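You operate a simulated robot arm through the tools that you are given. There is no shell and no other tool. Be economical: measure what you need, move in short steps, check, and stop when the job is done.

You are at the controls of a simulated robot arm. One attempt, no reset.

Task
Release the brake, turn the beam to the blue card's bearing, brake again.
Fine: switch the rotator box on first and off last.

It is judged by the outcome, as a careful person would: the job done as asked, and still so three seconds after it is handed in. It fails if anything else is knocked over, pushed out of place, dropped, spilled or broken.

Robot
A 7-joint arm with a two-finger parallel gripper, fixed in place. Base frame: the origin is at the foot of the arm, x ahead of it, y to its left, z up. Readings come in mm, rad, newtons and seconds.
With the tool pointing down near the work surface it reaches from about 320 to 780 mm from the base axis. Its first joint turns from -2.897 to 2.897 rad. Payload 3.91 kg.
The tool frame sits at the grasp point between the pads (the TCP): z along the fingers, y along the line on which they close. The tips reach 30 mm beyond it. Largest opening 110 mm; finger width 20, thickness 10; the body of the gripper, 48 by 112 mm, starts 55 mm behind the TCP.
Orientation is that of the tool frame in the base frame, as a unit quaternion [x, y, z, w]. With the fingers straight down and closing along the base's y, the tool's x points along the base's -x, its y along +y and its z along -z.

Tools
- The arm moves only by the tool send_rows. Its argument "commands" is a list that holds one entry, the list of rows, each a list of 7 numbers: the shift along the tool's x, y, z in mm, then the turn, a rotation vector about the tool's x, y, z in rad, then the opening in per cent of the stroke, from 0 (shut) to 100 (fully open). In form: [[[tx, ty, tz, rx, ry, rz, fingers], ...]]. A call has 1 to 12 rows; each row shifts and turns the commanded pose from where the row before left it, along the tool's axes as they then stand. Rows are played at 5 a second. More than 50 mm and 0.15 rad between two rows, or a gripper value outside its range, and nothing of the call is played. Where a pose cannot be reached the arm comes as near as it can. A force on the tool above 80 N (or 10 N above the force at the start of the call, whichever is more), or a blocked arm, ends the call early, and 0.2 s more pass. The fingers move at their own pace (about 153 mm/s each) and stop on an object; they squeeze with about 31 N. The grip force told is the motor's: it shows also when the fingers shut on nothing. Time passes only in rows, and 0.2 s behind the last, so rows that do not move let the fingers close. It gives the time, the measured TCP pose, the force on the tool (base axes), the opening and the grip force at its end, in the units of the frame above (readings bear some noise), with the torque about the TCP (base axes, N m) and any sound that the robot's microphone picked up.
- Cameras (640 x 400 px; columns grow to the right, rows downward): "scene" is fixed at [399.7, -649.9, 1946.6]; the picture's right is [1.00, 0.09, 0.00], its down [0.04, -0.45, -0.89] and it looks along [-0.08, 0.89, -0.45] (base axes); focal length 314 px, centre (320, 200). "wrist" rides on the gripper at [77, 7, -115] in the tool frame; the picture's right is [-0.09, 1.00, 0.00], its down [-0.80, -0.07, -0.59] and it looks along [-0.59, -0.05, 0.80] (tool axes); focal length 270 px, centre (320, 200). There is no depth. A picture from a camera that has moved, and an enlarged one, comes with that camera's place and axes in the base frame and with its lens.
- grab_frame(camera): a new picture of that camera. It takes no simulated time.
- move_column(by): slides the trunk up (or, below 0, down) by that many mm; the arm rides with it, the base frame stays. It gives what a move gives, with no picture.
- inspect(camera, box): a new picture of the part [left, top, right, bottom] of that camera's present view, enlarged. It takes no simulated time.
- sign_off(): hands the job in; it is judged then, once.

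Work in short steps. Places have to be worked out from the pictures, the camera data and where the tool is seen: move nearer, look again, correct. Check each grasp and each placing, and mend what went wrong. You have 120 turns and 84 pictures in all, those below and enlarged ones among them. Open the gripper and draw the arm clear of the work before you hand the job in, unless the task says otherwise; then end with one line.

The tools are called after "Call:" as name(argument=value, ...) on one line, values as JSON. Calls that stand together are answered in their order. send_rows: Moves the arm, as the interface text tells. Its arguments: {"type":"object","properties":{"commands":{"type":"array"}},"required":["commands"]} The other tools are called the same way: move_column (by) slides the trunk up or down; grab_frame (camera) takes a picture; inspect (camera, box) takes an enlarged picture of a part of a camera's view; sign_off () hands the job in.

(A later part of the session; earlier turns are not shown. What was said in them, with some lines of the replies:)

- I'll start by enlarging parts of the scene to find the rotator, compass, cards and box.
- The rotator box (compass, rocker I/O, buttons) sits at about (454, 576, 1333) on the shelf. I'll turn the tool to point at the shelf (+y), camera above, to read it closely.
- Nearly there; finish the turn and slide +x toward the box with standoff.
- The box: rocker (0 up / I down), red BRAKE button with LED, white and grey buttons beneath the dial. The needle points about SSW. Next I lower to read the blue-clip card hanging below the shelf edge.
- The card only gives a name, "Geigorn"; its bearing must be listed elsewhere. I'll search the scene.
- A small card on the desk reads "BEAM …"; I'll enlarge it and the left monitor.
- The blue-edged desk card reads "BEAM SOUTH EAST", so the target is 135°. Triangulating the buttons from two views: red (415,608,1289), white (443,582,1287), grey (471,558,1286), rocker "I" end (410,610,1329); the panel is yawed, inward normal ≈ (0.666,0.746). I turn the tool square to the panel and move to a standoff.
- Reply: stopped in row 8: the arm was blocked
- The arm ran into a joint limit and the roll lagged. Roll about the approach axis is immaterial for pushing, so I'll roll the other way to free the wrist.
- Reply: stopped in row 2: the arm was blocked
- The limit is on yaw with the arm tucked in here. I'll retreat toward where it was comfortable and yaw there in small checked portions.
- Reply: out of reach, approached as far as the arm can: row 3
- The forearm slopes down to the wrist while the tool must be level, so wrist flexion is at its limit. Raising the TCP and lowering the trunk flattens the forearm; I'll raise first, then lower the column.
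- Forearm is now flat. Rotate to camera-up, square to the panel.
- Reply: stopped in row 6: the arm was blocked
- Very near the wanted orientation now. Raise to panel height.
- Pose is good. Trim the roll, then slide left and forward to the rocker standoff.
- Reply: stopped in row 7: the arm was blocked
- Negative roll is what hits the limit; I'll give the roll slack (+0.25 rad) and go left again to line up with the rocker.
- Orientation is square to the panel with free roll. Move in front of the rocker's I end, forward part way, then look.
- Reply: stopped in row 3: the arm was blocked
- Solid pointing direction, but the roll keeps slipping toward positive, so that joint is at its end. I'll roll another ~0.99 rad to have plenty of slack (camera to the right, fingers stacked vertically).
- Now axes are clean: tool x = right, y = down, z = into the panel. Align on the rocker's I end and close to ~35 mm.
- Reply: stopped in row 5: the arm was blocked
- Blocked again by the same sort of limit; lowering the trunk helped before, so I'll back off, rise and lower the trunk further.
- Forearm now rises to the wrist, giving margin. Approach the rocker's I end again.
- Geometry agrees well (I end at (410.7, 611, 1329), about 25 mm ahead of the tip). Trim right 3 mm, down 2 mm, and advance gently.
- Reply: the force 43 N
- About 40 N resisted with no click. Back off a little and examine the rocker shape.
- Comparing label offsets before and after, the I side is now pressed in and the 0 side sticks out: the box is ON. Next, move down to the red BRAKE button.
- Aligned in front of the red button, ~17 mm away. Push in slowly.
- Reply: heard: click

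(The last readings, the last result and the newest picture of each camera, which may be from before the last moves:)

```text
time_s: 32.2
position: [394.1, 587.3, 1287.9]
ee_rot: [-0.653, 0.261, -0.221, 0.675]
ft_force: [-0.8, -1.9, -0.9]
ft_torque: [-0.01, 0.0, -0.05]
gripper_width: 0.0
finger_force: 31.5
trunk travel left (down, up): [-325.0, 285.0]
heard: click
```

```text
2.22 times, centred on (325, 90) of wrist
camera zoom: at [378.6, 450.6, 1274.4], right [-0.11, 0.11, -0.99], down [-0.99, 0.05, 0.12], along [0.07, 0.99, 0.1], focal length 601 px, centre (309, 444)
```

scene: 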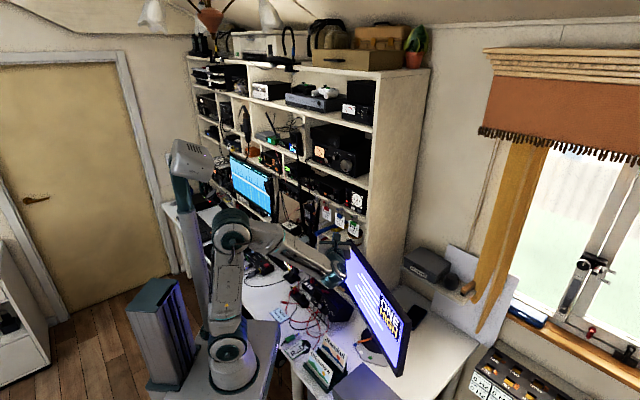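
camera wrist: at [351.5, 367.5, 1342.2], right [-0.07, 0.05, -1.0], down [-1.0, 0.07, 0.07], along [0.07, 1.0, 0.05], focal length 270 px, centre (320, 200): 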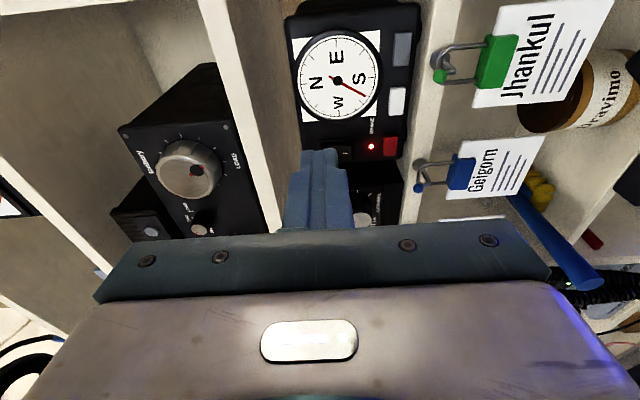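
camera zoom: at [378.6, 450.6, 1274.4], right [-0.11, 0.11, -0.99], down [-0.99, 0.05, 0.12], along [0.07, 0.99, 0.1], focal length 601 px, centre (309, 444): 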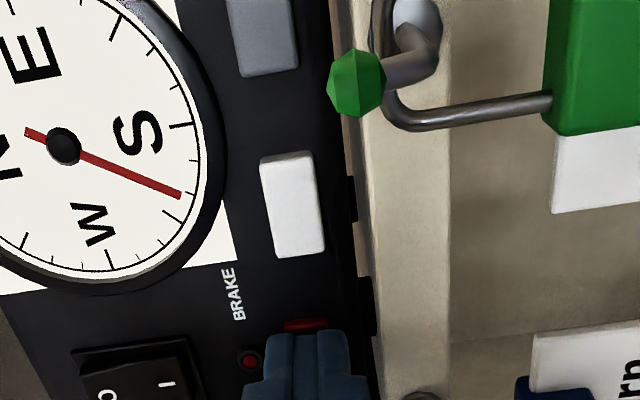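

Click heard and the BRAKE LED is out: brake released. Back off, slide to the white button and stop just short.

Call:
send_rows(commands=[[[0, 0, -20, 0, 0, 0, 0], [13, -1, 0, 0, 0, 0, 0], [13, 0, 0, 0, 0, 0, 0], [12, 0, 0, 0, 0, 0, 0], [0, 0, 10, 0, 0, 0, 0], [0, 0, 5, 0, 0, 0, 0]]])

Call:
inspect(camera="wrist", box=[200, 0, 450, 180])

Call:
inspect(camera="scene", box=[340, 180, 380, 220])

```text
time_s: 33.6
position: [419.9, 558.7, 1286.7]
ee_rot: [-0.653, 0.263, -0.221, 0.675]
ft_force: [-0.6, -0.7, 0.1]
ft_torque: [-0.01, -0.01, -0.04]
gripper_width: 0.0
finger_force: 30.8
trunk travel left (down, up): [-325.0, 285.0]
heard: click
```

```text
2.22 times, centred on (325, 90) of wrist
camera zoom: at [405.1, 423.0, 1272.4], right [-0.11, 0.11, -0.99], down [-0.99, 0.05, 0.12], along [0.07, 0.99, 0.1], focal length 601 px, centre (309, 444)
```

zoom: 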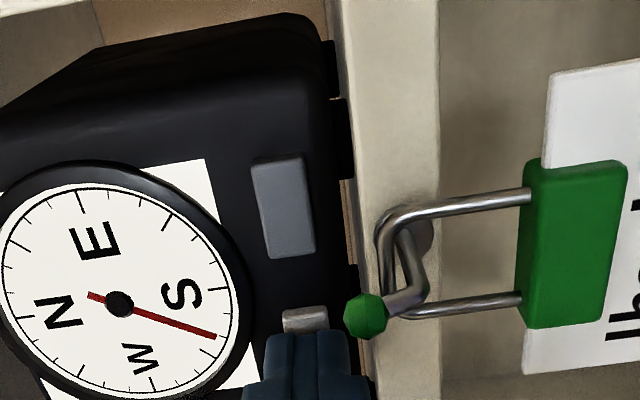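

```text
10.00 times, centred on (360, 200) of scene
camera zoom: at [399.7, -649.9, 1946.6], right [1.0, 0.09, 0.0], down [0.04, -0.45, -0.89], along [-0.08, 0.89, -0.45], focal length 3139 px, centre (-80, 200)
```

zoom: 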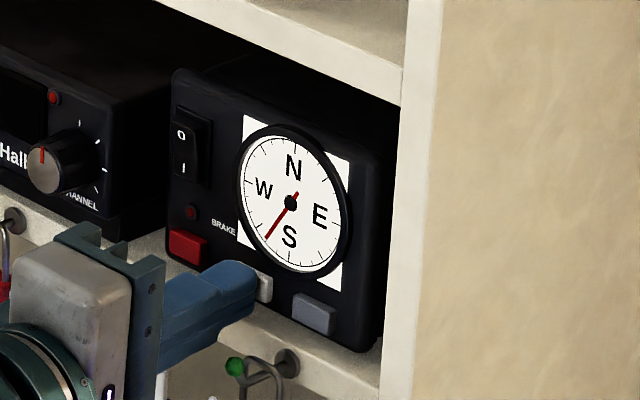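

At the white button; brief press and release to learn which way it turns the beam.

Call:
send_rows(commands=[[[0, 0, 2, 0, 0, 0, 0], [0, 0, 2, 0, 0, 0, 0], [0, 0, -8, 0, 0, 0, 0]]])

Call:
inspect(camera="scene", box=[340, 180, 380, 220])

```text
time_s: 34.4
position: [418.0, 557.6, 1287.3]
ee_rot: [-0.653, 0.262, -0.221, 0.675]
ft_force: [-0.3, 0.0, -1.0]
ft_torque: [0.01, -0.02, 0.0]
gripper_width: 0.1
finger_force: 30.8
trunk travel left (down, up): [-325.0, 285.0]
```

```text
10.00 times, centred on (360, 200) of scene
camera zoom: at [399.7, -649.9, 1946.6], right [1.0, 0.09, 0.0], down [0.04, -0.45, -0.89], along [-0.08, 0.89, -0.45], focal length 3139 px, centre (-80, 200)
```

zoom: 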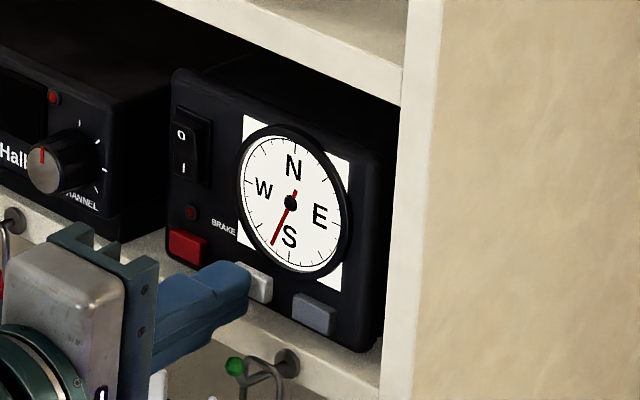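

White turns it counter-clockwise — the wanted way. Press and hold for a measured time.

Call:
send_rows(commands=[[[0, 0, 4, 0, 0, 0, 0], [0, 0, 4, 0, 0, 0, 0], [0, 0, 0, 0, 0, 0, 0], [0, 0, 0, 0, 0, 0, 0], [0, 0, 0, 0, 0, 0, 0]]])

Call:
inspect(camera="wrist", box=[180, 40, 380, 180])

```text
time_s: 35.6
position: [422.6, 562.3, 1287.9]
ee_rot: [-0.653, 0.262, -0.221, 0.676]
ft_force: [-4.9, -6.3, -1.9]
ft_torque: [-0.07, 0.09, -0.09]
gripper_width: 0.0
finger_force: 31.0
trunk travel left (down, up): [-325.0, 285.0]
heard: click
```

```text
2.86 times, centred on (280, 110) of wrist
camera zoom: at [406.9, 425.5, 1274.2], right [-0.11, 0.11, -0.99], down [-0.99, 0.05, 0.12], along [0.07, 0.99, 0.1], focal length 772 px, centre (434, 457)
```

zoom: 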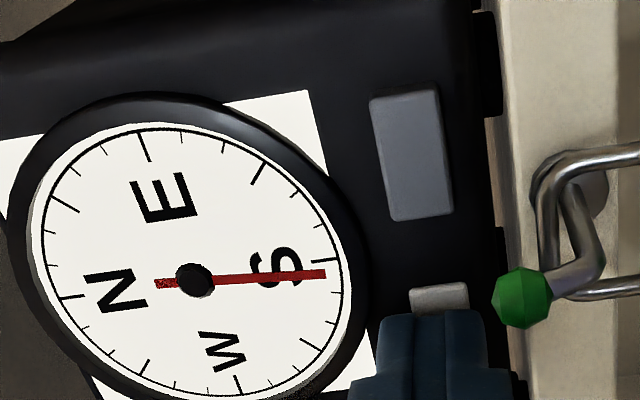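

Needle ~184° and moving. Keep holding for another ~1.2 s.

Call:
send_rows(commands=[[[0, 0, 0, 0, 0, 0, 0], [0, 0, 0, 0, 0, 0, 0], [0, 0, 0, 0, 0, 0, 0], [0, 0, 0, 0, 0, 0, 0], [0, 0, 0, 0, 0, 0, 0]]])

Call:
inspect(camera="wrist", box=[180, 40, 380, 180])

```text
time_s: 36.8
position: [421.4, 561.2, 1288.7]
ee_rot: [-0.652, 0.261, -0.221, 0.676]
ft_force: [-5.0, -6.6, -0.7]
ft_torque: [-0.03, 0.05, -0.09]
gripper_width: 0.0
finger_force: 31.1
trunk travel left (down, up): [-325.0, 285.0]
```

```text
2.86 times, centred on (280, 110) of wrist
camera zoom: at [406.8, 425.5, 1274.3], right [-0.11, 0.11, -0.99], down [-0.99, 0.05, 0.11], along [0.07, 0.99, 0.1], focal length 772 px, centre (434, 457)
```

zoom: 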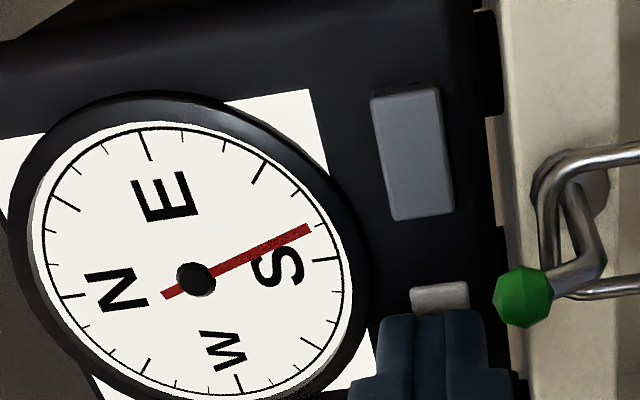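

Now ~165°, so ~16°/s. Hold another 1.2 s.

Call:
send_rows(commands=[[[0, 0, 0, 0, 0, 0, 0], [0, 0, 0, 0, 0, 0, 0], [0, 0, 0, 0, 0, 0, 0], [0, 0, 0, 0, 0, 0, 0], [0, 0, 0, 0, 0, 0, 0]]])

Call:
inspect(camera="wrist", box=[180, 40, 380, 180])

```text
time_s: 38.0
position: [421.8, 563.2, 1288.2]
ee_rot: [-0.653, 0.261, -0.221, 0.676]
ft_force: [-4.2, -5.6, 0.3]
ft_torque: [0.01, 0.01, -0.06]
gripper_width: 0.1
finger_force: 30.4
trunk travel left (down, up): [-325.0, 285.0]
```

```text
2.86 times, centred on (280, 110) of wrist
camera zoom: at [406.7, 425.5, 1274.4], right [-0.11, 0.11, -0.99], down [-0.99, 0.05, 0.11], along [0.07, 0.99, 0.1], focal length 772 px, centre (434, 457)
```

zoom: 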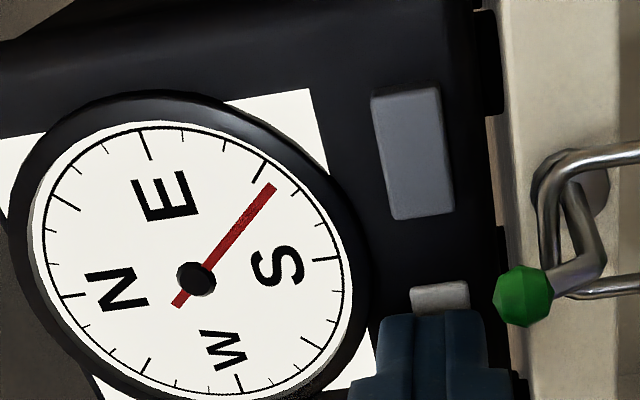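

Needle ~141°, ~6° to go: hold one more row, then release.

Call:
send_rows(commands=[[[0, 0, 0, 0, 0, 0, 0], [0, 0, -10, 0, 0, 0, 0]]])

Call:
inspect(camera="wrist", box=[180, 40, 380, 180])

Call:
inspect(camera="scene", box=[350, 185, 375, 213])

```text
time_s: 38.6
position: [416.4, 555.2, 1285.5]
ee_rot: [-0.653, 0.261, -0.222, 0.675]
ft_force: [0.1, 0.4, -0.1]
ft_torque: [0.0, 0.03, 0.02]
gripper_width: 0.1
finger_force: 31.3
trunk travel left (down, up): [-325.0, 285.0]
```

```text
2.86 times, centred on (280, 110) of wrist
camera zoom: at [401.2, 418.5, 1271.7], right [-0.11, 0.11, -0.99], down [-0.99, 0.05, 0.12], along [0.07, 0.99, 0.1], focal length 772 px, centre (434, 457)
```

zoom: 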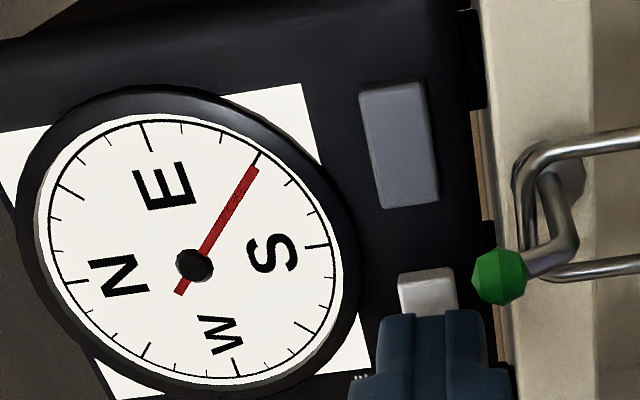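

```text
14.29 times, centred on (362, 199) of scene
camera zoom: at [399.7, -649.9, 1946.6], right [1.0, 0.09, 0.0], down [0.04, -0.45, -0.89], along [-0.08, 0.89, -0.45], focal length 4484 px, centre (-287, 214)
```

zoom: 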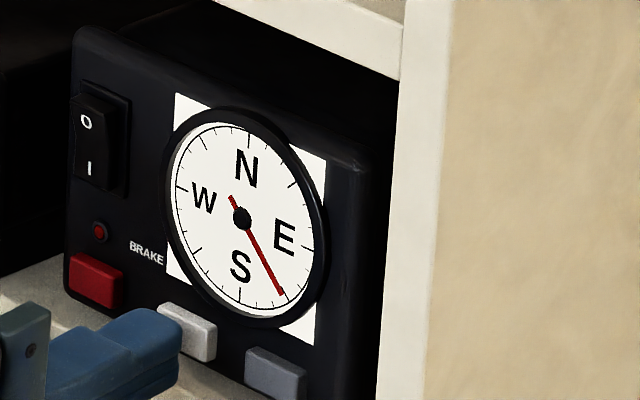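

Needle is on or very near the SE tick. Enlarge to judge precisely.

Call:
inspect(camera="wrist", box=[190, 75, 310, 180])

Call:
inspect(camera="scene", box=[361, 190, 374, 208])

```text
3.81 times, centred on (250, 128) of wrist
camera zoom: at [401.2, 418.5, 1271.7], right [-0.11, 0.11, -0.99], down [-0.99, 0.05, 0.12], along [0.07, 0.99, 0.1], focal length 1030 px, centre (587, 476)
```

zoom: 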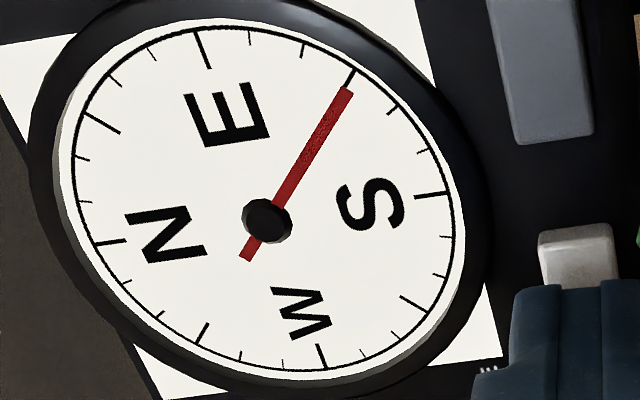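

```text
16.00 times, centred on (368, 199) of scene
camera zoom: at [399.7, -649.9, 1946.6], right [1.0, 0.09, 0.0], down [0.04, -0.45, -0.89], along [-0.08, 0.89, -0.45], focal length 5022 px, centre (-440, 216)
```

zoom: 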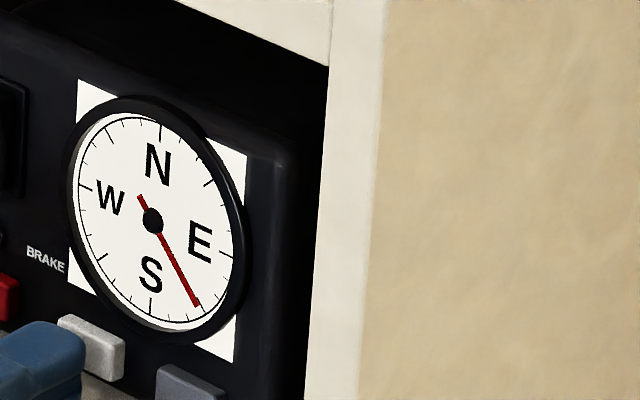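

The needle lies along the NW–SE tick line within about 1°. Back off, move to the red button and press to brake.

Call:
send_rows(commands=[[[0, 0, -14, 0, 0, 0, 0], [-13, 0, 0, 0, 0, 0, 0], [-13, 0, 0, 0, 0, 0, 0], [-12, 0, 0, 0, 0, 0, 0], [0, 0, 9, 0, 0, 0, 0], [0, 0, 7, 0, 0, 0, 0], [0, 0, 4, 0, 0, 0, 0]]])

```text
time_s: 40.2
position: [389.6, 584.3, 1288.1]
ee_rot: [-0.653, 0.261, -0.222, 0.676]
ft_force: [-0.5, 0.4, -0.2]
ft_torque: [-0.02, -0.01, -0.01]
gripper_width: 0.1
finger_force: 31.4
trunk travel left (down, up): [-325.0, 285.0]
```

Call:
send_rows(commands=[[[1, 0, 3, 0, 0, 0, 0], [0, 0, 2, 0, 0, 0, 0], [0, 0, 1, 0, 0, 0, 0]]])

Call:
inspect(camera="wrist", box=[180, 20, 380, 180])

```text
time_s: 41.0
position: [394.9, 586.9, 1288.3]
ee_rot: [-0.653, 0.262, -0.221, 0.675]
ft_force: [-1.7, -1.8, -1.1]
ft_torque: [-0.04, 0.04, -0.02]
gripper_width: 0.0
finger_force: 30.9
trunk travel left (down, up): [-325.0, 285.0]
heard: click
```

```text
2.50 times, centred on (280, 100) of wrist
camera zoom: at [379.9, 450.8, 1275.2], right [-0.11, 0.11, -0.99], down [-0.99, 0.05, 0.12], along [0.07, 0.99, 0.1], focal length 676 px, centre (420, 450)
```

zoom: 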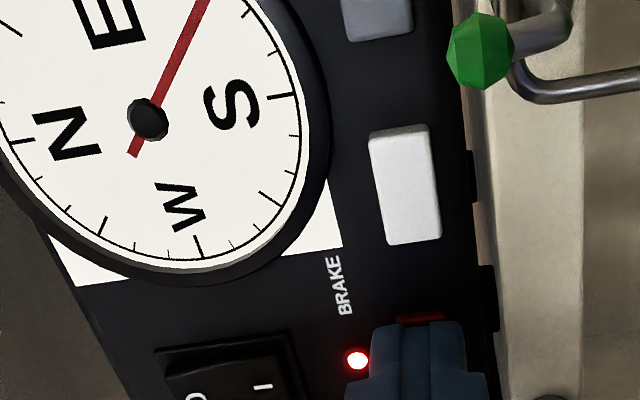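

Brake LED is lit again. Back off and rise to the rocker's 0 end.

Call:
send_rows(commands=[[[0, 0, -20, 0, 0, 0, 0], [0, 0, -15, 0, 0, 0, 0], [-3, -20, 0, 0, 0, 0, 0], [-3, -20, 0, 0, 0, 0, 0], [-2.5, -19.5, 0, 0, 0, 0, 0], [0, 0, 10, 0, 0, 0, 0]]])

Call:
inspect(camera="wrist", box=[240, 20, 440, 180])

```text
time_s: 42.4
position: [375.1, 570.6, 1351.8]
ee_rot: [-0.653, 0.261, -0.222, 0.675]
ft_force: [0.5, -0.4, -0.1]
ft_torque: [-0.05, 0.0, -0.03]
gripper_width: 0.2
finger_force: 30.7
trunk travel left (down, up): [-325.0, 285.0]
```

```text
2.50 times, centred on (340, 100) of wrist
camera zoom: at [359.4, 434.3, 1336.8], right [-0.11, 0.11, -0.99], down [-0.99, 0.05, 0.12], along [0.07, 0.99, 0.1], focal length 676 px, centre (270, 450)
```

zoom: 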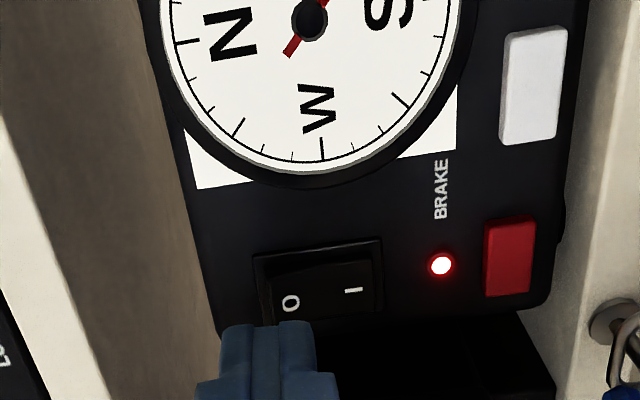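

Call:
send_rows(commands=[[[-1, 4, 0, 0, 0, 0, 0], [0, 0, 8, 0, 0, 0, 0], [0, 0, 7, 0, 0, 0, 0], [0, 0, 4, 0, 0, 0, 0]]])

```text
time_s: 43.4
position: [386.2, 585.4, 1344.6]
ee_rot: [-0.653, 0.261, -0.222, 0.675]
ft_force: [0.2, -0.3, 0.3]
ft_torque: [0.02, -0.02, 0.0]
gripper_width: 0.0
finger_force: 31.1
trunk travel left (down, up): [-325.0, 285.0]
```

Call:
send_rows(commands=[[[0, -3, 0, 0, 0, 0, 0], [0, 0, 2, 0, 0, 0, 0], [0, 0, 2, 0, 0, 0, 0], [0, 0, 2, 0, 0, 0, 0]]])

Call:
inspect(camera="wrist", box=[240, 20, 440, 180])

```text
time_s: 44.4
position: [389.6, 587.4, 1349.1]
ee_rot: [-0.652, 0.262, -0.221, 0.676]
ft_force: [-12.1, -19.3, -8.5]
ft_torque: [-0.31, 0.32, -0.3]
gripper_width: 0.0
finger_force: 31.2
trunk travel left (down, up): [-325.0, 285.0]
```

```text
2.50 times, centred on (340, 100) of wrist
camera zoom: at [373.5, 450.7, 1335.0], right [-0.11, 0.11, -0.99], down [-0.99, 0.06, 0.12], along [0.07, 0.99, 0.1], focal length 676 px, centre (270, 450)
```

zoom: 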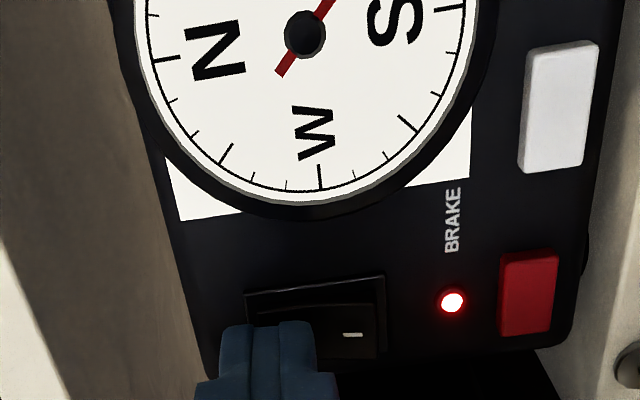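

About 24 N on it; add a little more as with the on-switch, then back off to look.

Call:
send_rows(commands=[[[0, 0, 2, 0, 0, 0, 0], [0, 0, 0, 0, 0, 0, 0]]])

Call:
send_rows(commands=[[[0, 0, -15, 0, 0, 0, 0], [0, 0, -15, 0, 0, 0, 0], [0, 0, -10, 0, 0, 0, 0]]])

Call:
inspect(camera="wrist", box=[270, 90, 370, 170])

Call:
inspect(camera="scene", box=[345, 180, 375, 210])

```text
time_s: 45.0
position: [388.7, 587.7, 1349.9]
ee_rot: [-0.653, 0.262, -0.222, 0.676]
ft_force: [-25.3, -36.0, -21.6]
ft_torque: [-0.75, 0.75, -0.43]
gripper_width: 0.0
finger_force: 31.3
trunk travel left (down, up): [-325.0, 285.0]
```

```text
time_s: 45.8
position: [367.4, 561.5, 1348.3]
ee_rot: [-0.652, 0.262, -0.221, 0.677]
ft_force: [0.5, -0.1, -0.5]
ft_torque: [-0.01, 0.02, -0.02]
gripper_width: 0.0
finger_force: 31.1
trunk travel left (down, up): [-325.0, 285.0]
```

```text
5.00 times, centred on (320, 130) of wrist
camera zoom: at [352.4, 425.5, 1334.9], right [-0.11, 0.11, -0.99], down [-0.99, 0.05, 0.12], along [0.07, 0.99, 0.1], focal length 1351 px, centre (320, 550)
```

zoom: 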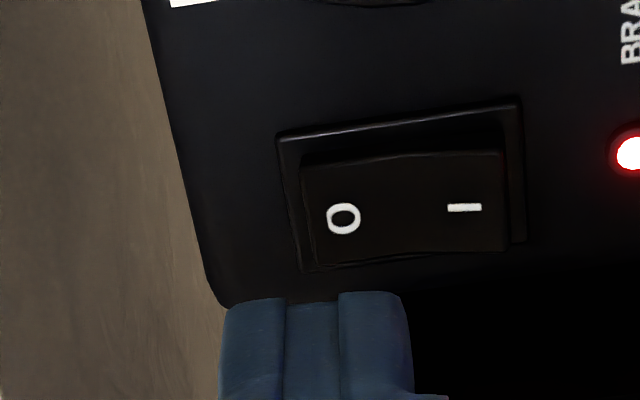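

```text
13.33 times, centred on (360, 195) of scene
camera zoom: at [399.7, -649.9, 1946.6], right [1.0, 0.09, 0.0], down [0.04, -0.45, -0.89], along [-0.08, 0.89, -0.45], focal length 4185 px, centre (-213, 267)
```

zoom: 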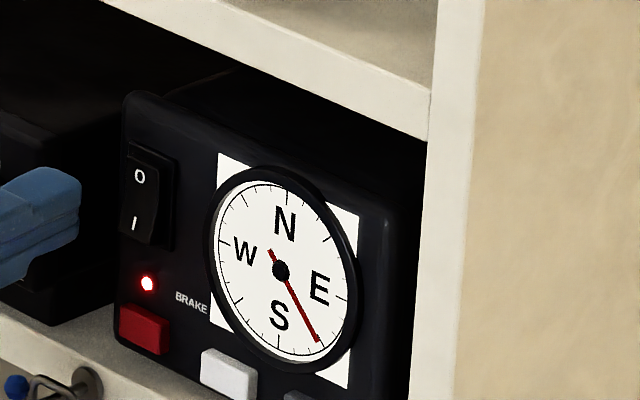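

The rocker is back as at the start (0 pressed, I protruding), brake LED lit, needle at SE. Withdraw, open the gripper, and take a last look.

Call:
send_rows(commands=[[[0, 0, -30, 0, 0, 0, 0], [0, 0, -40, 0, 0, 0, 0], [0, 0, -40, 0, 0, 0, 0], [0, 0, -10, 0, 0, 0, 50], [0, 0, 0, 0, 0, 0, 100], [0, 0, 0, 0, 0, 0, 100]]])

Call:
inspect(camera="wrist", box=[200, 0, 440, 150])

Call:
grab_frame(camera="scene")

```text
time_s: 47.2
position: [301.7, 467.7, 1338.7]
ee_rot: [-0.657, 0.271, -0.217, 0.669]
ft_force: [-0.5, 0.0, -0.5]
ft_torque: [-0.03, -0.02, 0.03]
gripper_width: 109.8
finger_force: 0.0
trunk travel left (down, up): [-325.0, 285.0]
```

```text
2.67 times, centred on (320, 75) of wrist
camera zoom: at [286.4, 331.9, 1325.4], right [-0.13, 0.1, -0.99], down [-0.99, 0.06, 0.14], along [0.07, 0.99, 0.09], focal length 721 px, centre (320, 533)
```

zoom: 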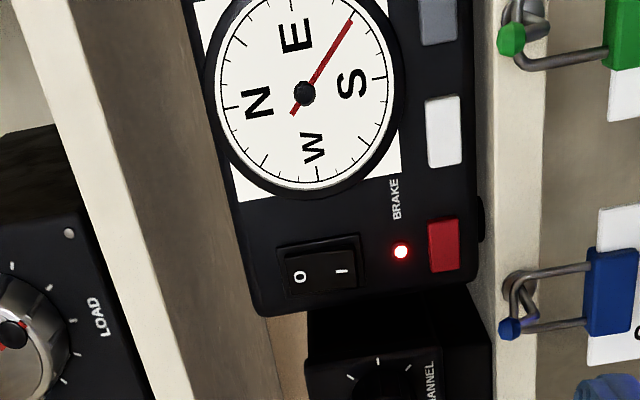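

```text
26 pictures are left
```

scene: 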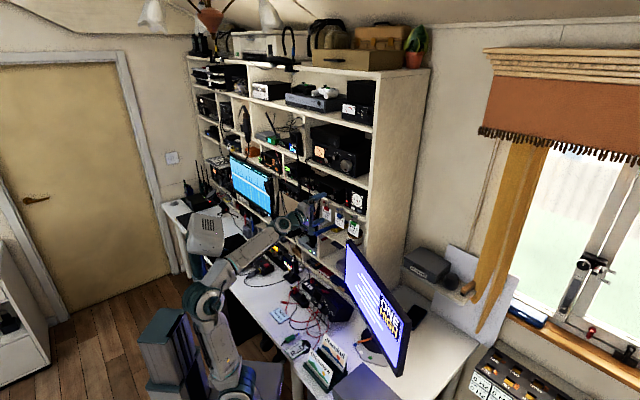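

Everything is in the requested state and undisturbed, and the arm is clear. Handing in.

Call:
sign_off()

```text
The job is handed in.
```

The rotator box was switched on, the brake released, the beam turned from about SSW to south-east (within about 1°), the brake set again and the box switched off. I took the bearing from the blue-edged desk card reading "BEAM SOUTH EAST", since the blue-clipped "Geigorn" card gives none.
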